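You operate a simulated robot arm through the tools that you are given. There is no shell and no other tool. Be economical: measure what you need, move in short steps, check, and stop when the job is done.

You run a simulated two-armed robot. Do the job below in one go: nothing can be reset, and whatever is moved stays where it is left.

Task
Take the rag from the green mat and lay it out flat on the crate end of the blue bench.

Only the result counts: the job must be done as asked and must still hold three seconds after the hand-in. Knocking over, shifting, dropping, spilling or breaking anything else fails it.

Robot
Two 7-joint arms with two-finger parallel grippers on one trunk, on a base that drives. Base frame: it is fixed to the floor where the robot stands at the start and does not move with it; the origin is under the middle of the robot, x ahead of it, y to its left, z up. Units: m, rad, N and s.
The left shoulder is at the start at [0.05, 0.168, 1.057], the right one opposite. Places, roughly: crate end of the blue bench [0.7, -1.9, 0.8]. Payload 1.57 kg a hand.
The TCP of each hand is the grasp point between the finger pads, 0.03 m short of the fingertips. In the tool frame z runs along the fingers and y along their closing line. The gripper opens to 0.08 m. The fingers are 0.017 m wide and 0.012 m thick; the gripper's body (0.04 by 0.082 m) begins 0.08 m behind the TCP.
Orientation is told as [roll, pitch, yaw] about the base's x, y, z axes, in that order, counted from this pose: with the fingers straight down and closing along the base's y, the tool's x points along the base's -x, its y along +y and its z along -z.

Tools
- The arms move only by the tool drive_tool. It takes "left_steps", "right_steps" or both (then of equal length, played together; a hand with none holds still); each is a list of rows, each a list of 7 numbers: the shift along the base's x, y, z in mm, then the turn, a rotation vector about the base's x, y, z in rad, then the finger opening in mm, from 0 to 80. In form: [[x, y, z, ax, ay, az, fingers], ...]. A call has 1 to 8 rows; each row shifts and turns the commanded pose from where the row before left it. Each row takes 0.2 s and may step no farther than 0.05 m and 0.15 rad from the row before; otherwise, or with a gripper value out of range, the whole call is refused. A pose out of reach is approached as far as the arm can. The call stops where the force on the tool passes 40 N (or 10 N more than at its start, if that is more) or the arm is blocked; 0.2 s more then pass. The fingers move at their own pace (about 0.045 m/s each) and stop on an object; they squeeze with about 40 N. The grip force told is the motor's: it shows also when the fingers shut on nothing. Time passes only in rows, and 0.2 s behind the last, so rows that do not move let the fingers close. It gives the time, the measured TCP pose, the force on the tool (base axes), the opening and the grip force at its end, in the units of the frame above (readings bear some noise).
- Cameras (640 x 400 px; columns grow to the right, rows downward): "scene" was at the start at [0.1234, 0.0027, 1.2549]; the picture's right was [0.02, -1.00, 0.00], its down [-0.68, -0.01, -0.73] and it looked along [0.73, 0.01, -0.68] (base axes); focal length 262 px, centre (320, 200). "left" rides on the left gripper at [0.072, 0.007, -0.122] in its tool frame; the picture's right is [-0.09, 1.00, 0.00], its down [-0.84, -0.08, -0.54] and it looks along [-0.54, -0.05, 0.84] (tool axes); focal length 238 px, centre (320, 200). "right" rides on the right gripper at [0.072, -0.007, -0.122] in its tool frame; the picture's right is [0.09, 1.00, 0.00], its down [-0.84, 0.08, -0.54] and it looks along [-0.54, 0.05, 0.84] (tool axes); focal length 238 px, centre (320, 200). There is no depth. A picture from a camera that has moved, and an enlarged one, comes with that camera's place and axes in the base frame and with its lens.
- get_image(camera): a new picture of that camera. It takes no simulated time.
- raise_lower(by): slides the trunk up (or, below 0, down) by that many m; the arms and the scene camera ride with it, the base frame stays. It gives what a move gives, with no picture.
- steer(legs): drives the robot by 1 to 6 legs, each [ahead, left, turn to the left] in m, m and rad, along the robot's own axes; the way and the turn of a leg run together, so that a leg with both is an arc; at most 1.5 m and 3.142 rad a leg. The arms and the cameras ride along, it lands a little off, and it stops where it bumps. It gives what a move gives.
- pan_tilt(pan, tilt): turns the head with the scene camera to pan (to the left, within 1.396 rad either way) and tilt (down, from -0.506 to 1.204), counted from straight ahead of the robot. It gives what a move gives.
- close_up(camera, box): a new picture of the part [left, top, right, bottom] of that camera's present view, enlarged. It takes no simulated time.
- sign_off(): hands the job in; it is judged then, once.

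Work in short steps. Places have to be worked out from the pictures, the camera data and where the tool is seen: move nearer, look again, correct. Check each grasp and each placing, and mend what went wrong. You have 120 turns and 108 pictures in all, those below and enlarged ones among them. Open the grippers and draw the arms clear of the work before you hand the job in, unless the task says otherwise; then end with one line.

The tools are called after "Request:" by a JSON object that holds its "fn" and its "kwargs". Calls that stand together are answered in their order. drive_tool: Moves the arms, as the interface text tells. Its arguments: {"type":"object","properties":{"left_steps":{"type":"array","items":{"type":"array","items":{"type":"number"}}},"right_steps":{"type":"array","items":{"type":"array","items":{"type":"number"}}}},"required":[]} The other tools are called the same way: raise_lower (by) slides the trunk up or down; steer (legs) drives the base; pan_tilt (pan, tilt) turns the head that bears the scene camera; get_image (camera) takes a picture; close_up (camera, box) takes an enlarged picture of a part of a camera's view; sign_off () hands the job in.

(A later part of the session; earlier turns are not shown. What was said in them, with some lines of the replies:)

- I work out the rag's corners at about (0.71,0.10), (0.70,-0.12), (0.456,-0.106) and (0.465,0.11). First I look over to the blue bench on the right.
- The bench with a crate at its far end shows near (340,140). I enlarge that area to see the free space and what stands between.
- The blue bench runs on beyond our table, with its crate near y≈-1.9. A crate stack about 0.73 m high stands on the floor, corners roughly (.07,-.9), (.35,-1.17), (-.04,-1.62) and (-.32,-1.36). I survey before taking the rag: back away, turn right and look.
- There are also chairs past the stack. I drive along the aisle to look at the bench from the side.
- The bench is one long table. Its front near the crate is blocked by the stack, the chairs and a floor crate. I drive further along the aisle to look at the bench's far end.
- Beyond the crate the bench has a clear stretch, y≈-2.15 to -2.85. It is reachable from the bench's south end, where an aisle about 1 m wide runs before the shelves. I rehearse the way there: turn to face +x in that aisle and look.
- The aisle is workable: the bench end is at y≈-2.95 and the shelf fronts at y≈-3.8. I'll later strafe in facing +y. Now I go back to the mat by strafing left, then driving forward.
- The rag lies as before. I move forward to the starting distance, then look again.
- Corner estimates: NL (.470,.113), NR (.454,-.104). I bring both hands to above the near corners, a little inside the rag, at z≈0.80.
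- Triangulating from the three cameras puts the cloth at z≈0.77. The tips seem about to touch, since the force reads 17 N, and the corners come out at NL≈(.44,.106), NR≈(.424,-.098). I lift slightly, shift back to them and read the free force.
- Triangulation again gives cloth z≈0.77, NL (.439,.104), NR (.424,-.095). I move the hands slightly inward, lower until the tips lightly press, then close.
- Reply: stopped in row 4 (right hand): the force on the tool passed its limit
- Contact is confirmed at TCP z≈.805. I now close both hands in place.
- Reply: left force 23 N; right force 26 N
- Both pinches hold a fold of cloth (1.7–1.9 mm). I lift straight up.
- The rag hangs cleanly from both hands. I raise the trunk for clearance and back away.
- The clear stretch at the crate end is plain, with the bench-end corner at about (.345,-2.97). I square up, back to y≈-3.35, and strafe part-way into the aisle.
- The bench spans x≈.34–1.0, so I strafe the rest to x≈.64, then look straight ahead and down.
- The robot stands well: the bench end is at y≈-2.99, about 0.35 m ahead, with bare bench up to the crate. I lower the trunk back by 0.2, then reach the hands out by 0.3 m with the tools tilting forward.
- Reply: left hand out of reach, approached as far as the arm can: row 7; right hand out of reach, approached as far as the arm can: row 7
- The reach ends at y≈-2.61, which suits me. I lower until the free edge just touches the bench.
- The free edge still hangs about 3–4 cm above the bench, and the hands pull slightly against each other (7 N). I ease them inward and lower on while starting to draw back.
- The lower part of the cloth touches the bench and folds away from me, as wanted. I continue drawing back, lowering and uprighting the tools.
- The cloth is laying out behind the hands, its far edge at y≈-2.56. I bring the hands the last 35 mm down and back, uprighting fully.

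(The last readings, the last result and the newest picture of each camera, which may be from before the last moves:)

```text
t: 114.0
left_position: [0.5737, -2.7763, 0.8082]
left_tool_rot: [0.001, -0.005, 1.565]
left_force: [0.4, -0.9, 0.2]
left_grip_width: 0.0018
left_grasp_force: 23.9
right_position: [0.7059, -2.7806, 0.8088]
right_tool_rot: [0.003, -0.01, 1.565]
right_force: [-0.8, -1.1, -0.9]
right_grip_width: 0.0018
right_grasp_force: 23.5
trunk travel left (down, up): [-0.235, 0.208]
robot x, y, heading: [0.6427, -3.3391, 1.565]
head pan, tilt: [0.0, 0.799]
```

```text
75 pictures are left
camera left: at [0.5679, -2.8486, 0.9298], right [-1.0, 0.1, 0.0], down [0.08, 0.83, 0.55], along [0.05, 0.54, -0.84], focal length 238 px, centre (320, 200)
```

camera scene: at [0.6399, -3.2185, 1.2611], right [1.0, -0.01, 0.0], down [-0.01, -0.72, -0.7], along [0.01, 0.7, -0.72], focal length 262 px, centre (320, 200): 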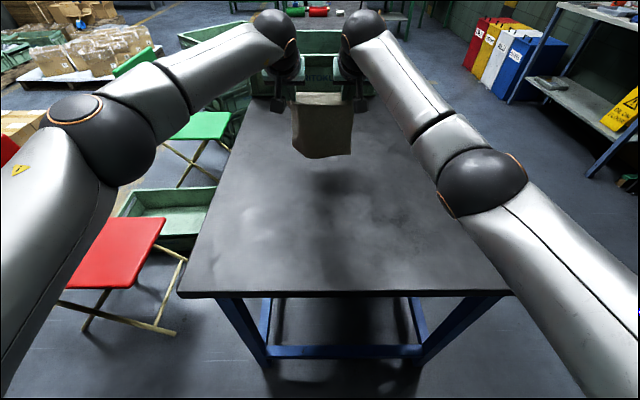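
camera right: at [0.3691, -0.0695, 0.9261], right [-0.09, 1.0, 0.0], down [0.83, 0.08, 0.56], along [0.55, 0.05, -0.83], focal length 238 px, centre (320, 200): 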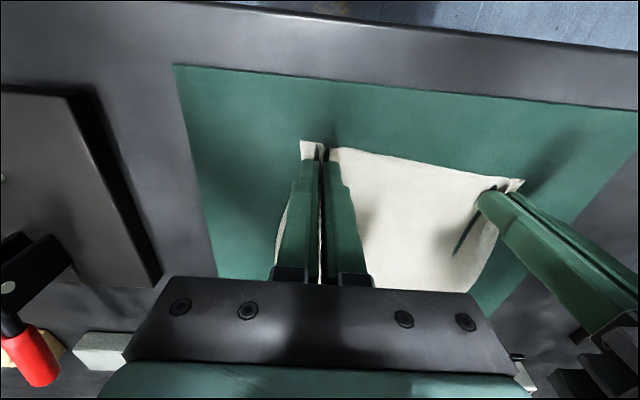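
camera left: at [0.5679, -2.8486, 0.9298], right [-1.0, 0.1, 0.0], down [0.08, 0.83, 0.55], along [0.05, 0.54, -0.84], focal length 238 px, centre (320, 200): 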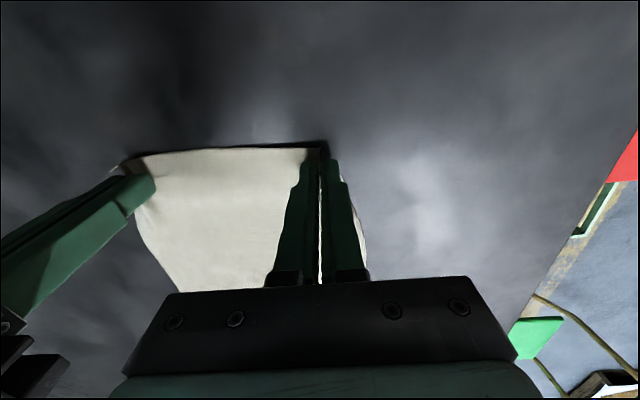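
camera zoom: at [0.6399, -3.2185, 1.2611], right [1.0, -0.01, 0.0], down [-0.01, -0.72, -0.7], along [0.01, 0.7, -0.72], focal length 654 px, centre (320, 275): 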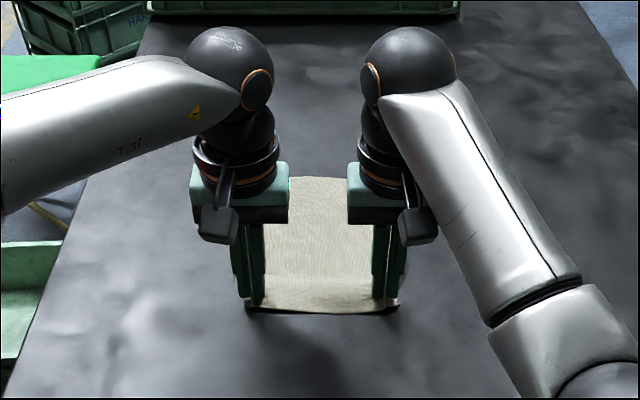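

The rag lies out with only the corners pinched. I lower 3 mm and open the fingers to 40 mm, so the folds spread back, then rise.

Request:
{"fn": "drive_tool", "kwargs": {"left_steps": [[0, 0, -3, 0, 0, 0, 0], [0, 0, 0, 0, 0, 0, 12], [0, 0, 0, 0, 0, 0, 25], [0, 0, 0, 0, 0, 0, 40], [0, 0, 0, 0, 0, 0, 40], [0, 0, 10, 0, 0, 0, 40], [0, 0, 40, 0, 0, 0, 40], [0, 0, 40, 0, 0, 0, 40]], "right_steps": [[0, 0, -3, 0, 0, 0, 0], [0, 0, 0, 0, 0, 0, 12], [0, 0, 0, 0, 0, 0, 25], [0, 0, 0, 0, 0, 0, 40], [0, 0, 0, 0, 0, 0, 40], [0, 0, 10, 0, 0, 0, 40], [0, 0, 40, 0, 0, 0, 40], [0, 0, 40, 0, 0, 0, 40]]}}

Request:
{"fn": "drive_tool", "kwargs": {"left_steps": [[-30, -30, 25, 0, 0, 0, 40], [-30, -30, 25, 0, 0, 0, 40], [-30, -30, 25, 0, 0, 0, 40]], "right_steps": [[30, -30, 25, 0, 0, 0, 40], [30, -30, 25, 0, 0, 0, 40], [30, -30, 25, 0, 0, 0, 40]]}}

Request:
{"fn": "close_up", "kwargs": {"camera": "scene", "box": [200, 90, 440, 250]}}

Request:
{"fn": "get_image", "kwargs": {"camera": "left"}}

```text
t: 115.8
left_position: [0.5731, -2.7749, 0.8973]
left_tool_rot: [-0.001, -0.004, 1.565]
left_force: [0.6, -0.6, -0.4]
left_grip_width: 0.0402
left_grasp_force: 0.0
right_position: [0.7065, -2.7815, 0.8955]
right_tool_rot: [0.003, -0.01, 1.563]
right_force: [-0.8, 0.4, -0.4]
right_grip_width: 0.0401
right_grasp_force: 0.1
trunk travel left (down, up): [-0.235, 0.208]
robot x, y, heading: [0.6386, -3.3406, 1.567]
head pan, tilt: [0.0, 0.799]
```

```text
t: 116.6
left_position: [0.4846, -2.8666, 0.9725]
left_tool_rot: [-0.001, -0.008, 1.566]
left_force: [-0.8, 0.4, -0.1]
left_grip_width: 0.0399
left_grasp_force: 0.0
right_position: [0.799, -2.872, 0.9687]
right_tool_rot: [0.002, -0.01, 1.565]
right_force: [0.0, 0.3, 0.0]
right_grip_width: 0.0401
right_grasp_force: 0.1
trunk travel left (down, up): [-0.235, 0.208]
robot x, y, heading: [0.6339, -3.341, 1.562]
head pan, tilt: [0.0, 0.799]
```

```text
2.50 times, centred on (320, 170) of scene
camera zoom: at [0.6398, -3.2191, 1.2612], right [1.0, -0.01, 0.0], down [-0.01, -0.72, -0.7], along [0.01, 0.7, -0.72], focal length 654 px, centre (320, 275)
```

zoom: 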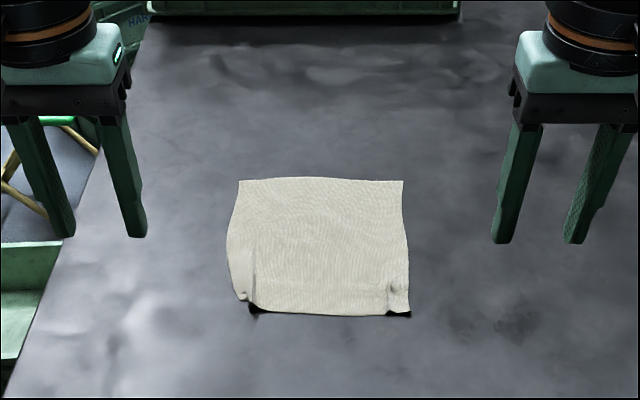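

```text
73 pictures are left
camera left: at [0.4774, -2.9386, 1.0932], right [-1.0, 0.1, 0.0], down [0.08, 0.83, 0.55], along [0.05, 0.54, -0.84], focal length 238 px, centre (320, 200)
```

left: 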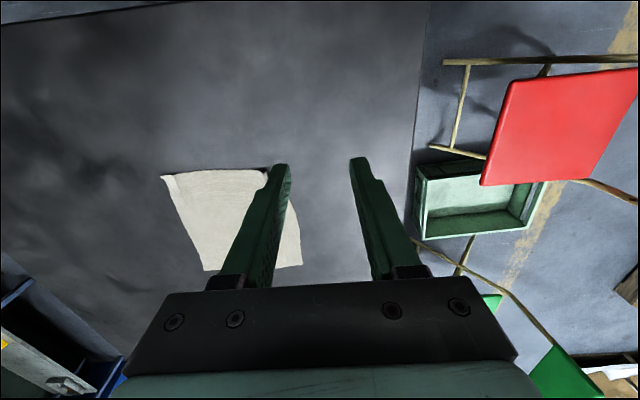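

The rag is out flat apart from small folds at the two near corners. I zoom in on them.

Request:
{"fn": "close_up", "kwargs": {"camera": "scene", "box": [276, 150, 364, 215]}}

```text
6.15 times, centred on (320, 182) of scene
camera zoom: at [0.6398, -3.2191, 1.2612], right [1.0, -0.01, 0.0], down [-0.01, -0.72, -0.7], along [0.01, 0.7, -0.72], focal length 1610 px, centre (320, 308)
```

zoom: 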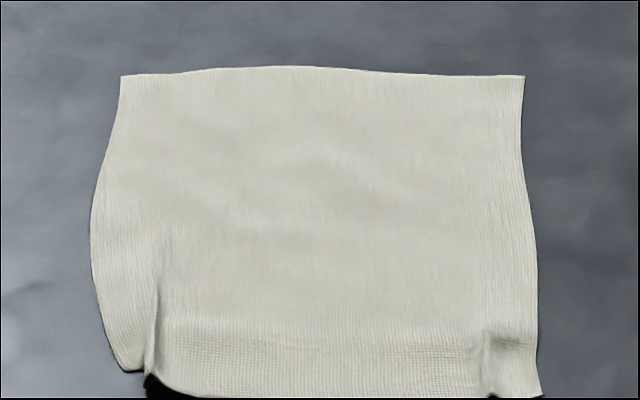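

Small ridges sit at (.577,-2.775) and (.713,-2.775). I'll straddle each with the fingers 16 mm apart, press lightly and spread outward with the inner finger staying put.

Request:
{"fn": "drive_tool", "kwargs": {"left_steps": [[23, 25, -30, 0, 0, 0, 16], [23, 25, -30, 0, 0, 0, 16], [23, 26, -31, 0, 0, 0, 16], [23, 26, -31, 0, 0, 0, 16], [0, 0, 0, 0, 0, 0, 16]], "right_steps": [[-21, 26, -30, 0, 0, 0, 16], [-21, 26, -30, 0, 0, 0, 16], [-21, 26, -29, 0, 0, 0, 16], [-22, 27, -29, 0, 0, 0, 16], [0, 0, 0, 0, 0, 0, 16]]}}

Request:
{"fn": "get_image", "kwargs": {"camera": "left"}}

Request:
{"fn": "get_image", "kwargs": {"camera": "right"}}

```text
t: 117.8
left_position: [0.5765, -2.7652, 0.8453]
left_tool_rot: [0.0, -0.006, 1.563]
left_force: [0.0, 0.5, 0.2]
left_grip_width: 0.0162
left_grasp_force: 0.1
right_position: [0.7133, -2.7646, 0.854]
right_tool_rot: [0.002, -0.011, 1.565]
right_force: [0.0, -0.8, -0.6]
right_grip_width: 0.0157
right_grasp_force: 0.0
trunk travel left (down, up): [-0.235, 0.208]
robot x, y, heading: [0.6383, -3.3385, 1.563]
head pan, tilt: [0.0, 0.799]
```

```text
71 pictures are left
camera left: at [0.569, -2.8365, 0.9677], right [-1.0, 0.1, 0.0], down [0.08, 0.83, 0.55], along [0.05, 0.54, -0.84], focal length 238 px, centre (320, 200)
```

left: 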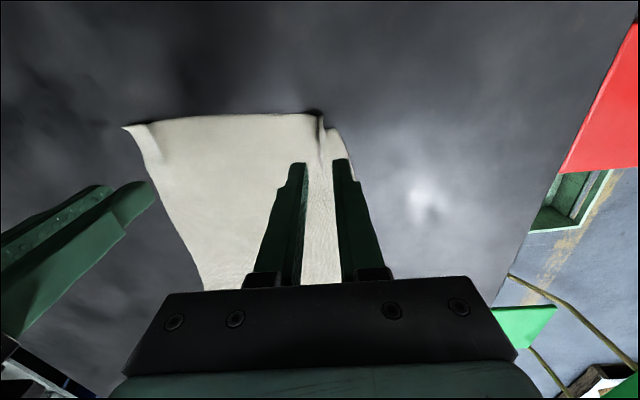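

```text
70 pictures are left
camera right: at [0.7188, -2.8366, 0.9752], right [-1.0, -0.09, 0.0], down [-0.07, 0.83, 0.55], along [-0.05, 0.55, -0.84], focal length 238 px, centre (320, 200)
```

right: 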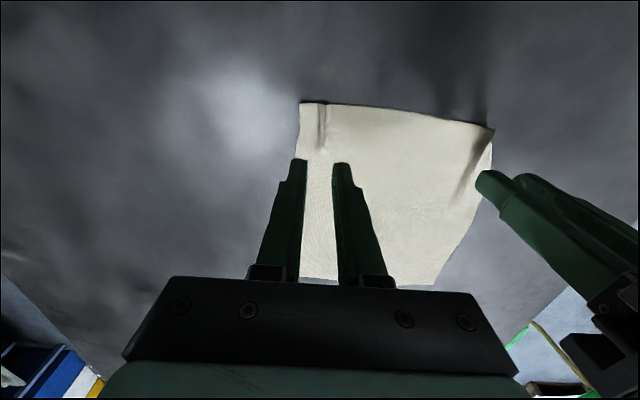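

The fingers straddle the ridges. I shift 12 mm toward the near edge and lower to contact.

Request:
{"fn": "drive_tool", "kwargs": {"left_steps": [[-2, -12, -15, 0, 0, 0, 16], [0, 0, -18, 0, 0, 0, 16], [0, 0, -6, 0, 0, 0, 16], [0, 0, -4, 0, 0, 0, 16], [0, 0, 0, 0, 0, 0, 16]], "right_steps": [[0, -12, -22, 0, 0, 0, 16], [0, 0, -20, 0, 0, 0, 16], [0, 0, -6, 0, 0, 0, 16], [0, 0, -4, 0, 0, 0, 16], [0, 0, 0, 0, 0, 0, 16]]}}

```text
t: 119.0
left_position: [0.5735, -2.7762, 0.8047]
left_tool_rot: [-0.001, -0.005, 1.565]
left_force: [0.1, 0.9, 0.1]
left_grip_width: 0.0158
left_grasp_force: 0.1
right_position: [0.7114, -2.7763, 0.8011]
right_tool_rot: [0.004, -0.009, 1.562]
right_force: [0.1, 0.1, 2.9]
right_grip_width: 0.0159
right_grasp_force: 0.1
trunk travel left (down, up): [-0.235, 0.208]
robot x, y, heading: [0.6397, -3.341, 1.563]
head pan, tilt: [0.0, 0.799]
```

Contact is just beginning at z≈.801. I press a little more and spread.

Request:
{"fn": "drive_tool", "kwargs": {"left_steps": [[0, 0, -5, 0, 0, 0, 16], [0, 0, -1, 0, 0, 0, 16], [-4, 0, 0, 0, 0, 0, 24], [-4, 0, 0, 0, 0, 0, 32], [-4, 0, 0, 0, 0, 0, 40], [-3, 0, 0, 0, 0, 0, 46], [0, 0, 0, 0, 0, 0, 46]], "right_steps": [[0, 0, -2, 0, 0, 0, 16], [0, 0, 0, 0, 0, 0, 16], [4, 0, 0, 0, 0, 0, 24], [4, 0, 0, 0, 0, 0, 32], [4, 0, 0, 0, 0, 0, 40], [2, 0, 0, 0, 0, 0, 44], [0, 0, 0, 0, 0, 0, 44]]}}

Request:
{"fn": "get_image", "kwargs": {"camera": "left"}}

Request:
{"fn": "get_image", "kwargs": {"camera": "right"}}

```text
t: 120.6
left_position: [0.5602, -2.7779, 0.8006]
left_tool_rot: [-0.003, -0.007, 1.566]
left_force: [1.4, -0.3, 3.4]
left_grip_width: 0.0477
left_grasp_force: 1.4
right_position: [0.7242, -2.7776, 0.8021]
right_tool_rot: [0.004, -0.014, 1.566]
right_force: [-6.6, 0.2, 21.8]
right_grip_width: 0.0368
right_grasp_force: 0.1
trunk travel left (down, up): [-0.235, 0.208]
robot x, y, heading: [0.6365, -3.3428, 1.564]
head pan, tilt: [0.0, 0.799]
```

```text
69 pictures are left
camera left: at [0.5524, -2.8497, 0.9223], right [-1.0, 0.1, 0.0], down [0.08, 0.83, 0.55], along [0.05, 0.55, -0.84], focal length 238 px, centre (320, 200)
```

left: 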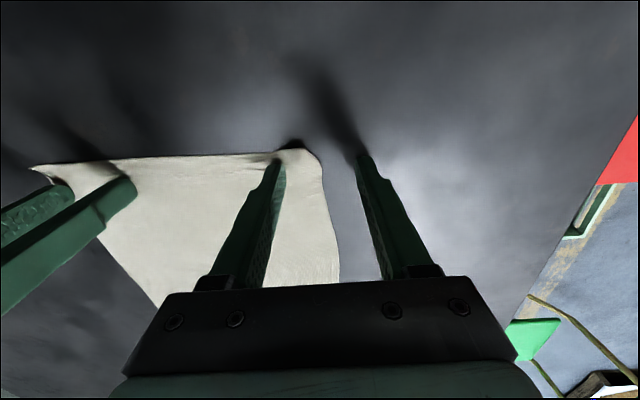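

```text
68 pictures are left
camera right: at [0.7309, -2.8497, 0.9223], right [-1.0, -0.09, 0.0], down [-0.07, 0.83, 0.55], along [-0.05, 0.55, -0.83], focal length 238 px, centre (320, 200)
```

right: 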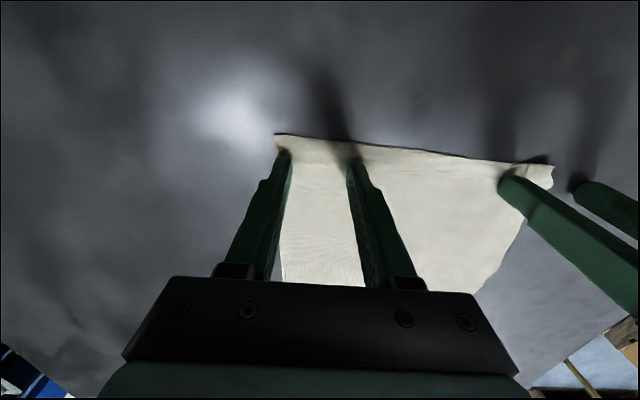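

The right corner has spread well; the left finger slid off but that fold looks reduced. I lift and inspect.

Request:
{"fn": "drive_tool", "kwargs": {"left_steps": [[0, 0, 30, 0, 0, 0, 46], [-30, -25, 30, 0, 0, 0, 46], [-30, -25, 30, 0, 0, 0, 46], [-30, -25, 30, 0, 0, 0, 46]], "right_steps": [[0, 0, 30, 0, 0, 0, 44], [30, -25, 30, 0, 0, 0, 44], [30, -25, 30, 0, 0, 0, 44], [30, -25, 30, 0, 0, 0, 44]]}}

Request:
{"fn": "close_up", "kwargs": {"camera": "scene", "box": [272, 150, 368, 215]}}

Request:
{"fn": "get_image", "kwargs": {"camera": "left"}}

```text
t: 121.6
left_position: [0.4706, -2.8511, 0.9232]
left_tool_rot: [0.0, -0.009, 1.566]
left_force: [-0.8, -0.1, 0.6]
left_grip_width: 0.046
left_grasp_force: 0.0
right_position: [0.8177, -2.8528, 0.9204]
right_tool_rot: [0.003, -0.009, 1.567]
right_force: [-0.2, 0.0, 0.4]
right_grip_width: 0.0441
right_grasp_force: 0.1
trunk travel left (down, up): [-0.235, 0.208]
robot x, y, heading: [0.6378, -3.3394, 1.564]
head pan, tilt: [0.0, 0.799]
```

```text
6.15 times, centred on (320, 182) of scene
camera zoom: at [0.6399, -3.2191, 1.2612], right [1.0, -0.01, 0.0], down [-0.01, -0.72, -0.7], along [0.01, 0.7, -0.72], focal length 1610 px, centre (320, 308)
```

zoom: 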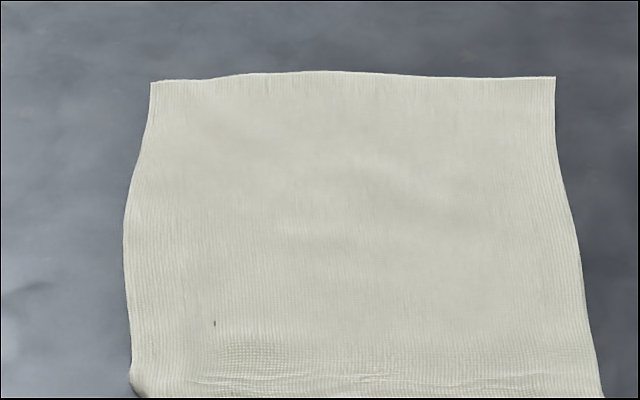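

```text
66 pictures are left
camera left: at [0.4642, -2.9231, 1.0443], right [-1.0, 0.1, 0.0], down [0.08, 0.83, 0.55], along [0.05, 0.54, -0.84], focal length 238 px, centre (320, 200)
```

left: 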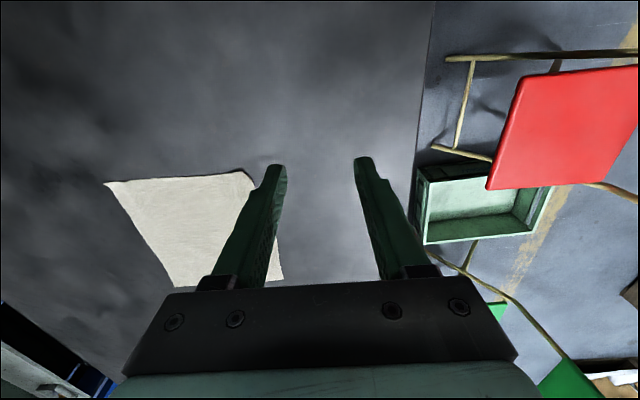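

Nearly flat. I look at the near edge and left corner more closely.

Request:
{"fn": "close_up", "kwargs": {"camera": "scene", "box": [280, 185, 376, 245]}}

Request:
{"fn": "close_up", "kwargs": {"camera": "left", "box": [90, 140, 330, 300]}}

```text
6.67 times, centred on (328, 215) of scene
camera zoom: at [0.6399, -3.2191, 1.2612], right [1.0, -0.01, 0.0], down [-0.01, -0.72, -0.7], along [0.01, 0.7, -0.72], focal length 1744 px, centre (267, 100)
```

zoom: 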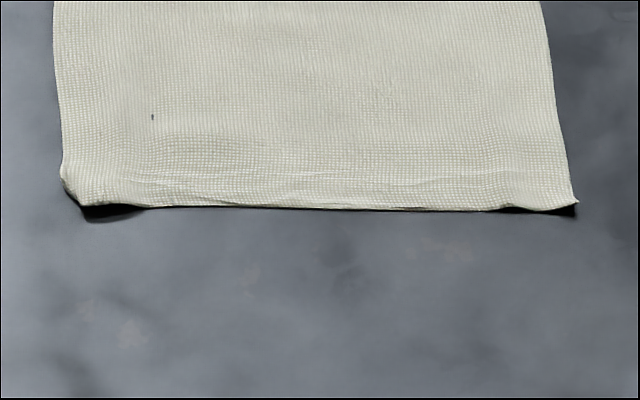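

```text
2.50 times, centred on (210, 220) of left
camera zoom: at [0.4642, -2.9231, 1.0443], right [-1.0, 0.1, 0.0], down [0.08, 0.83, 0.55], along [0.05, 0.54, -0.84], focal length 596 px, centre (595, 150)
```

zoom: 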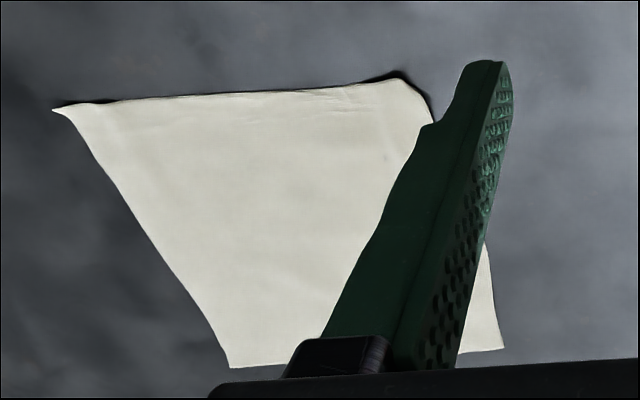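

The near-left corner seems curled under a little. I move the left hand to get an unobstructed view of it between the fingers.

Request:
{"fn": "drive_tool", "kwargs": {"left_steps": [[40, -25, 0, 0, 0, 0, 80], [45, -10, 0, 0, 0, 0, 80], [0, 0, 0, 0, 0, 0, 80]]}}

Request:
{"fn": "close_up", "kwargs": {"camera": "left", "box": [200, 120, 440, 280]}}

```text
t: 122.4
left_position: [0.5553, -2.8857, 0.9208]
left_tool_rot: [0.0, -0.005, 1.566]
left_force: [-0.2, -0.1, 0.3]
left_grip_width: 0.0802
left_grasp_force: 0.0
right_position: [0.8177, -2.8513, 0.92]
right_tool_rot: [0.004, -0.009, 1.564]
right_force: [0.5, 0.9, 0.2]
right_grip_width: 0.0441
right_grasp_force: 0.1
trunk travel left (down, up): [-0.235, 0.208]
robot x, y, heading: [0.6338, -3.3355, 1.565]
head pan, tilt: [0.0, 0.799]
```

```text
2.50 times, centred on (320, 200) of left
camera zoom: at [0.5482, -2.9586, 1.0417], right [-1.0, 0.1, 0.0], down [0.08, 0.83, 0.55], along [0.05, 0.54, -0.84], focal length 596 px, centre (320, 200)
```

zoom: 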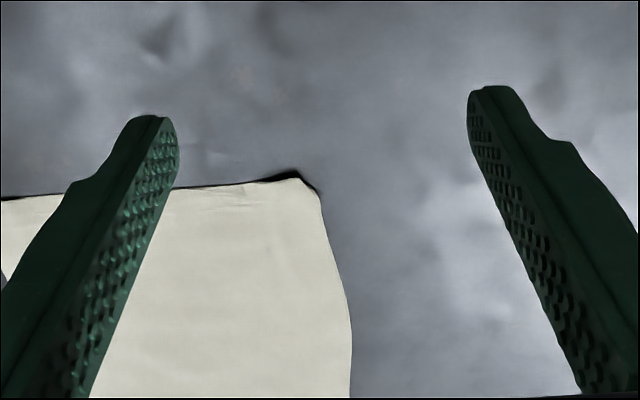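

Only about 1 cm of that corner is tucked; the rag otherwise lies flat at full size, so I leave it rather than disturb it. I draw both hands up and back and take a final look.

Request:
{"fn": "drive_tool", "kwargs": {"left_steps": [[-20, -20, 35, 0, 0, 0, 80], [-30, -20, 30, 0, 0, 0, 80], [-40, -20, 20, 0, 0, 0, 80], [-40, -20, 20, 0, 0, 0, 80]], "right_steps": [[10, -25, 35, 0, 0, 0, 80], [10, -25, 30, 0, 0, 0, 80], [10, -25, 20, 0, 0, 0, 80], [10, -25, 20, 0, 0, 0, 80]]}}

Request:
{"fn": "get_image", "kwargs": {"camera": "scene"}}

```text
t: 123.4
left_position: [0.4259, -2.9661, 1.0254]
left_tool_rot: [0.0, -0.006, 1.563]
left_force: [-0.1, 0.5, 0.4]
left_grip_width: 0.0801
left_grasp_force: 0.0
right_position: [0.8547, -2.9531, 1.0242]
right_tool_rot: [0.002, -0.009, 1.565]
right_force: [0.0, 0.5, 0.1]
right_grip_width: 0.0798
right_grasp_force: 0.1
trunk travel left (down, up): [-0.235, 0.208]
robot x, y, heading: [0.6356, -3.3441, 1.563]
head pan, tilt: [0.0, 0.799]
```

```text
62 pictures are left
camera scene: at [0.6396, -3.2192, 1.2612], right [1.0, -0.01, 0.0], down [-0.01, -0.72, -0.7], along [0.01, 0.7, -0.72], focal length 262 px, centre (320, 200)
```

scene: 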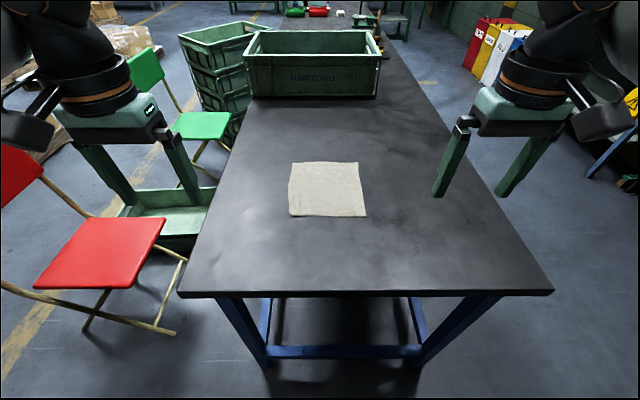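

The rag lies flat on the crate end of the bench, the hands are clear and open, and nothing else appears disturbed. I hand in.

Request:
{"fn": "sign_off", "kwargs": {}}

```text
The job is handed in.
```

The rag is off the green mat and laid out on the crate end of the blue bench, flat apart from about 1 cm tucked under at one near corner, which I left alone; as far as the pictures show, nothing else was moved.
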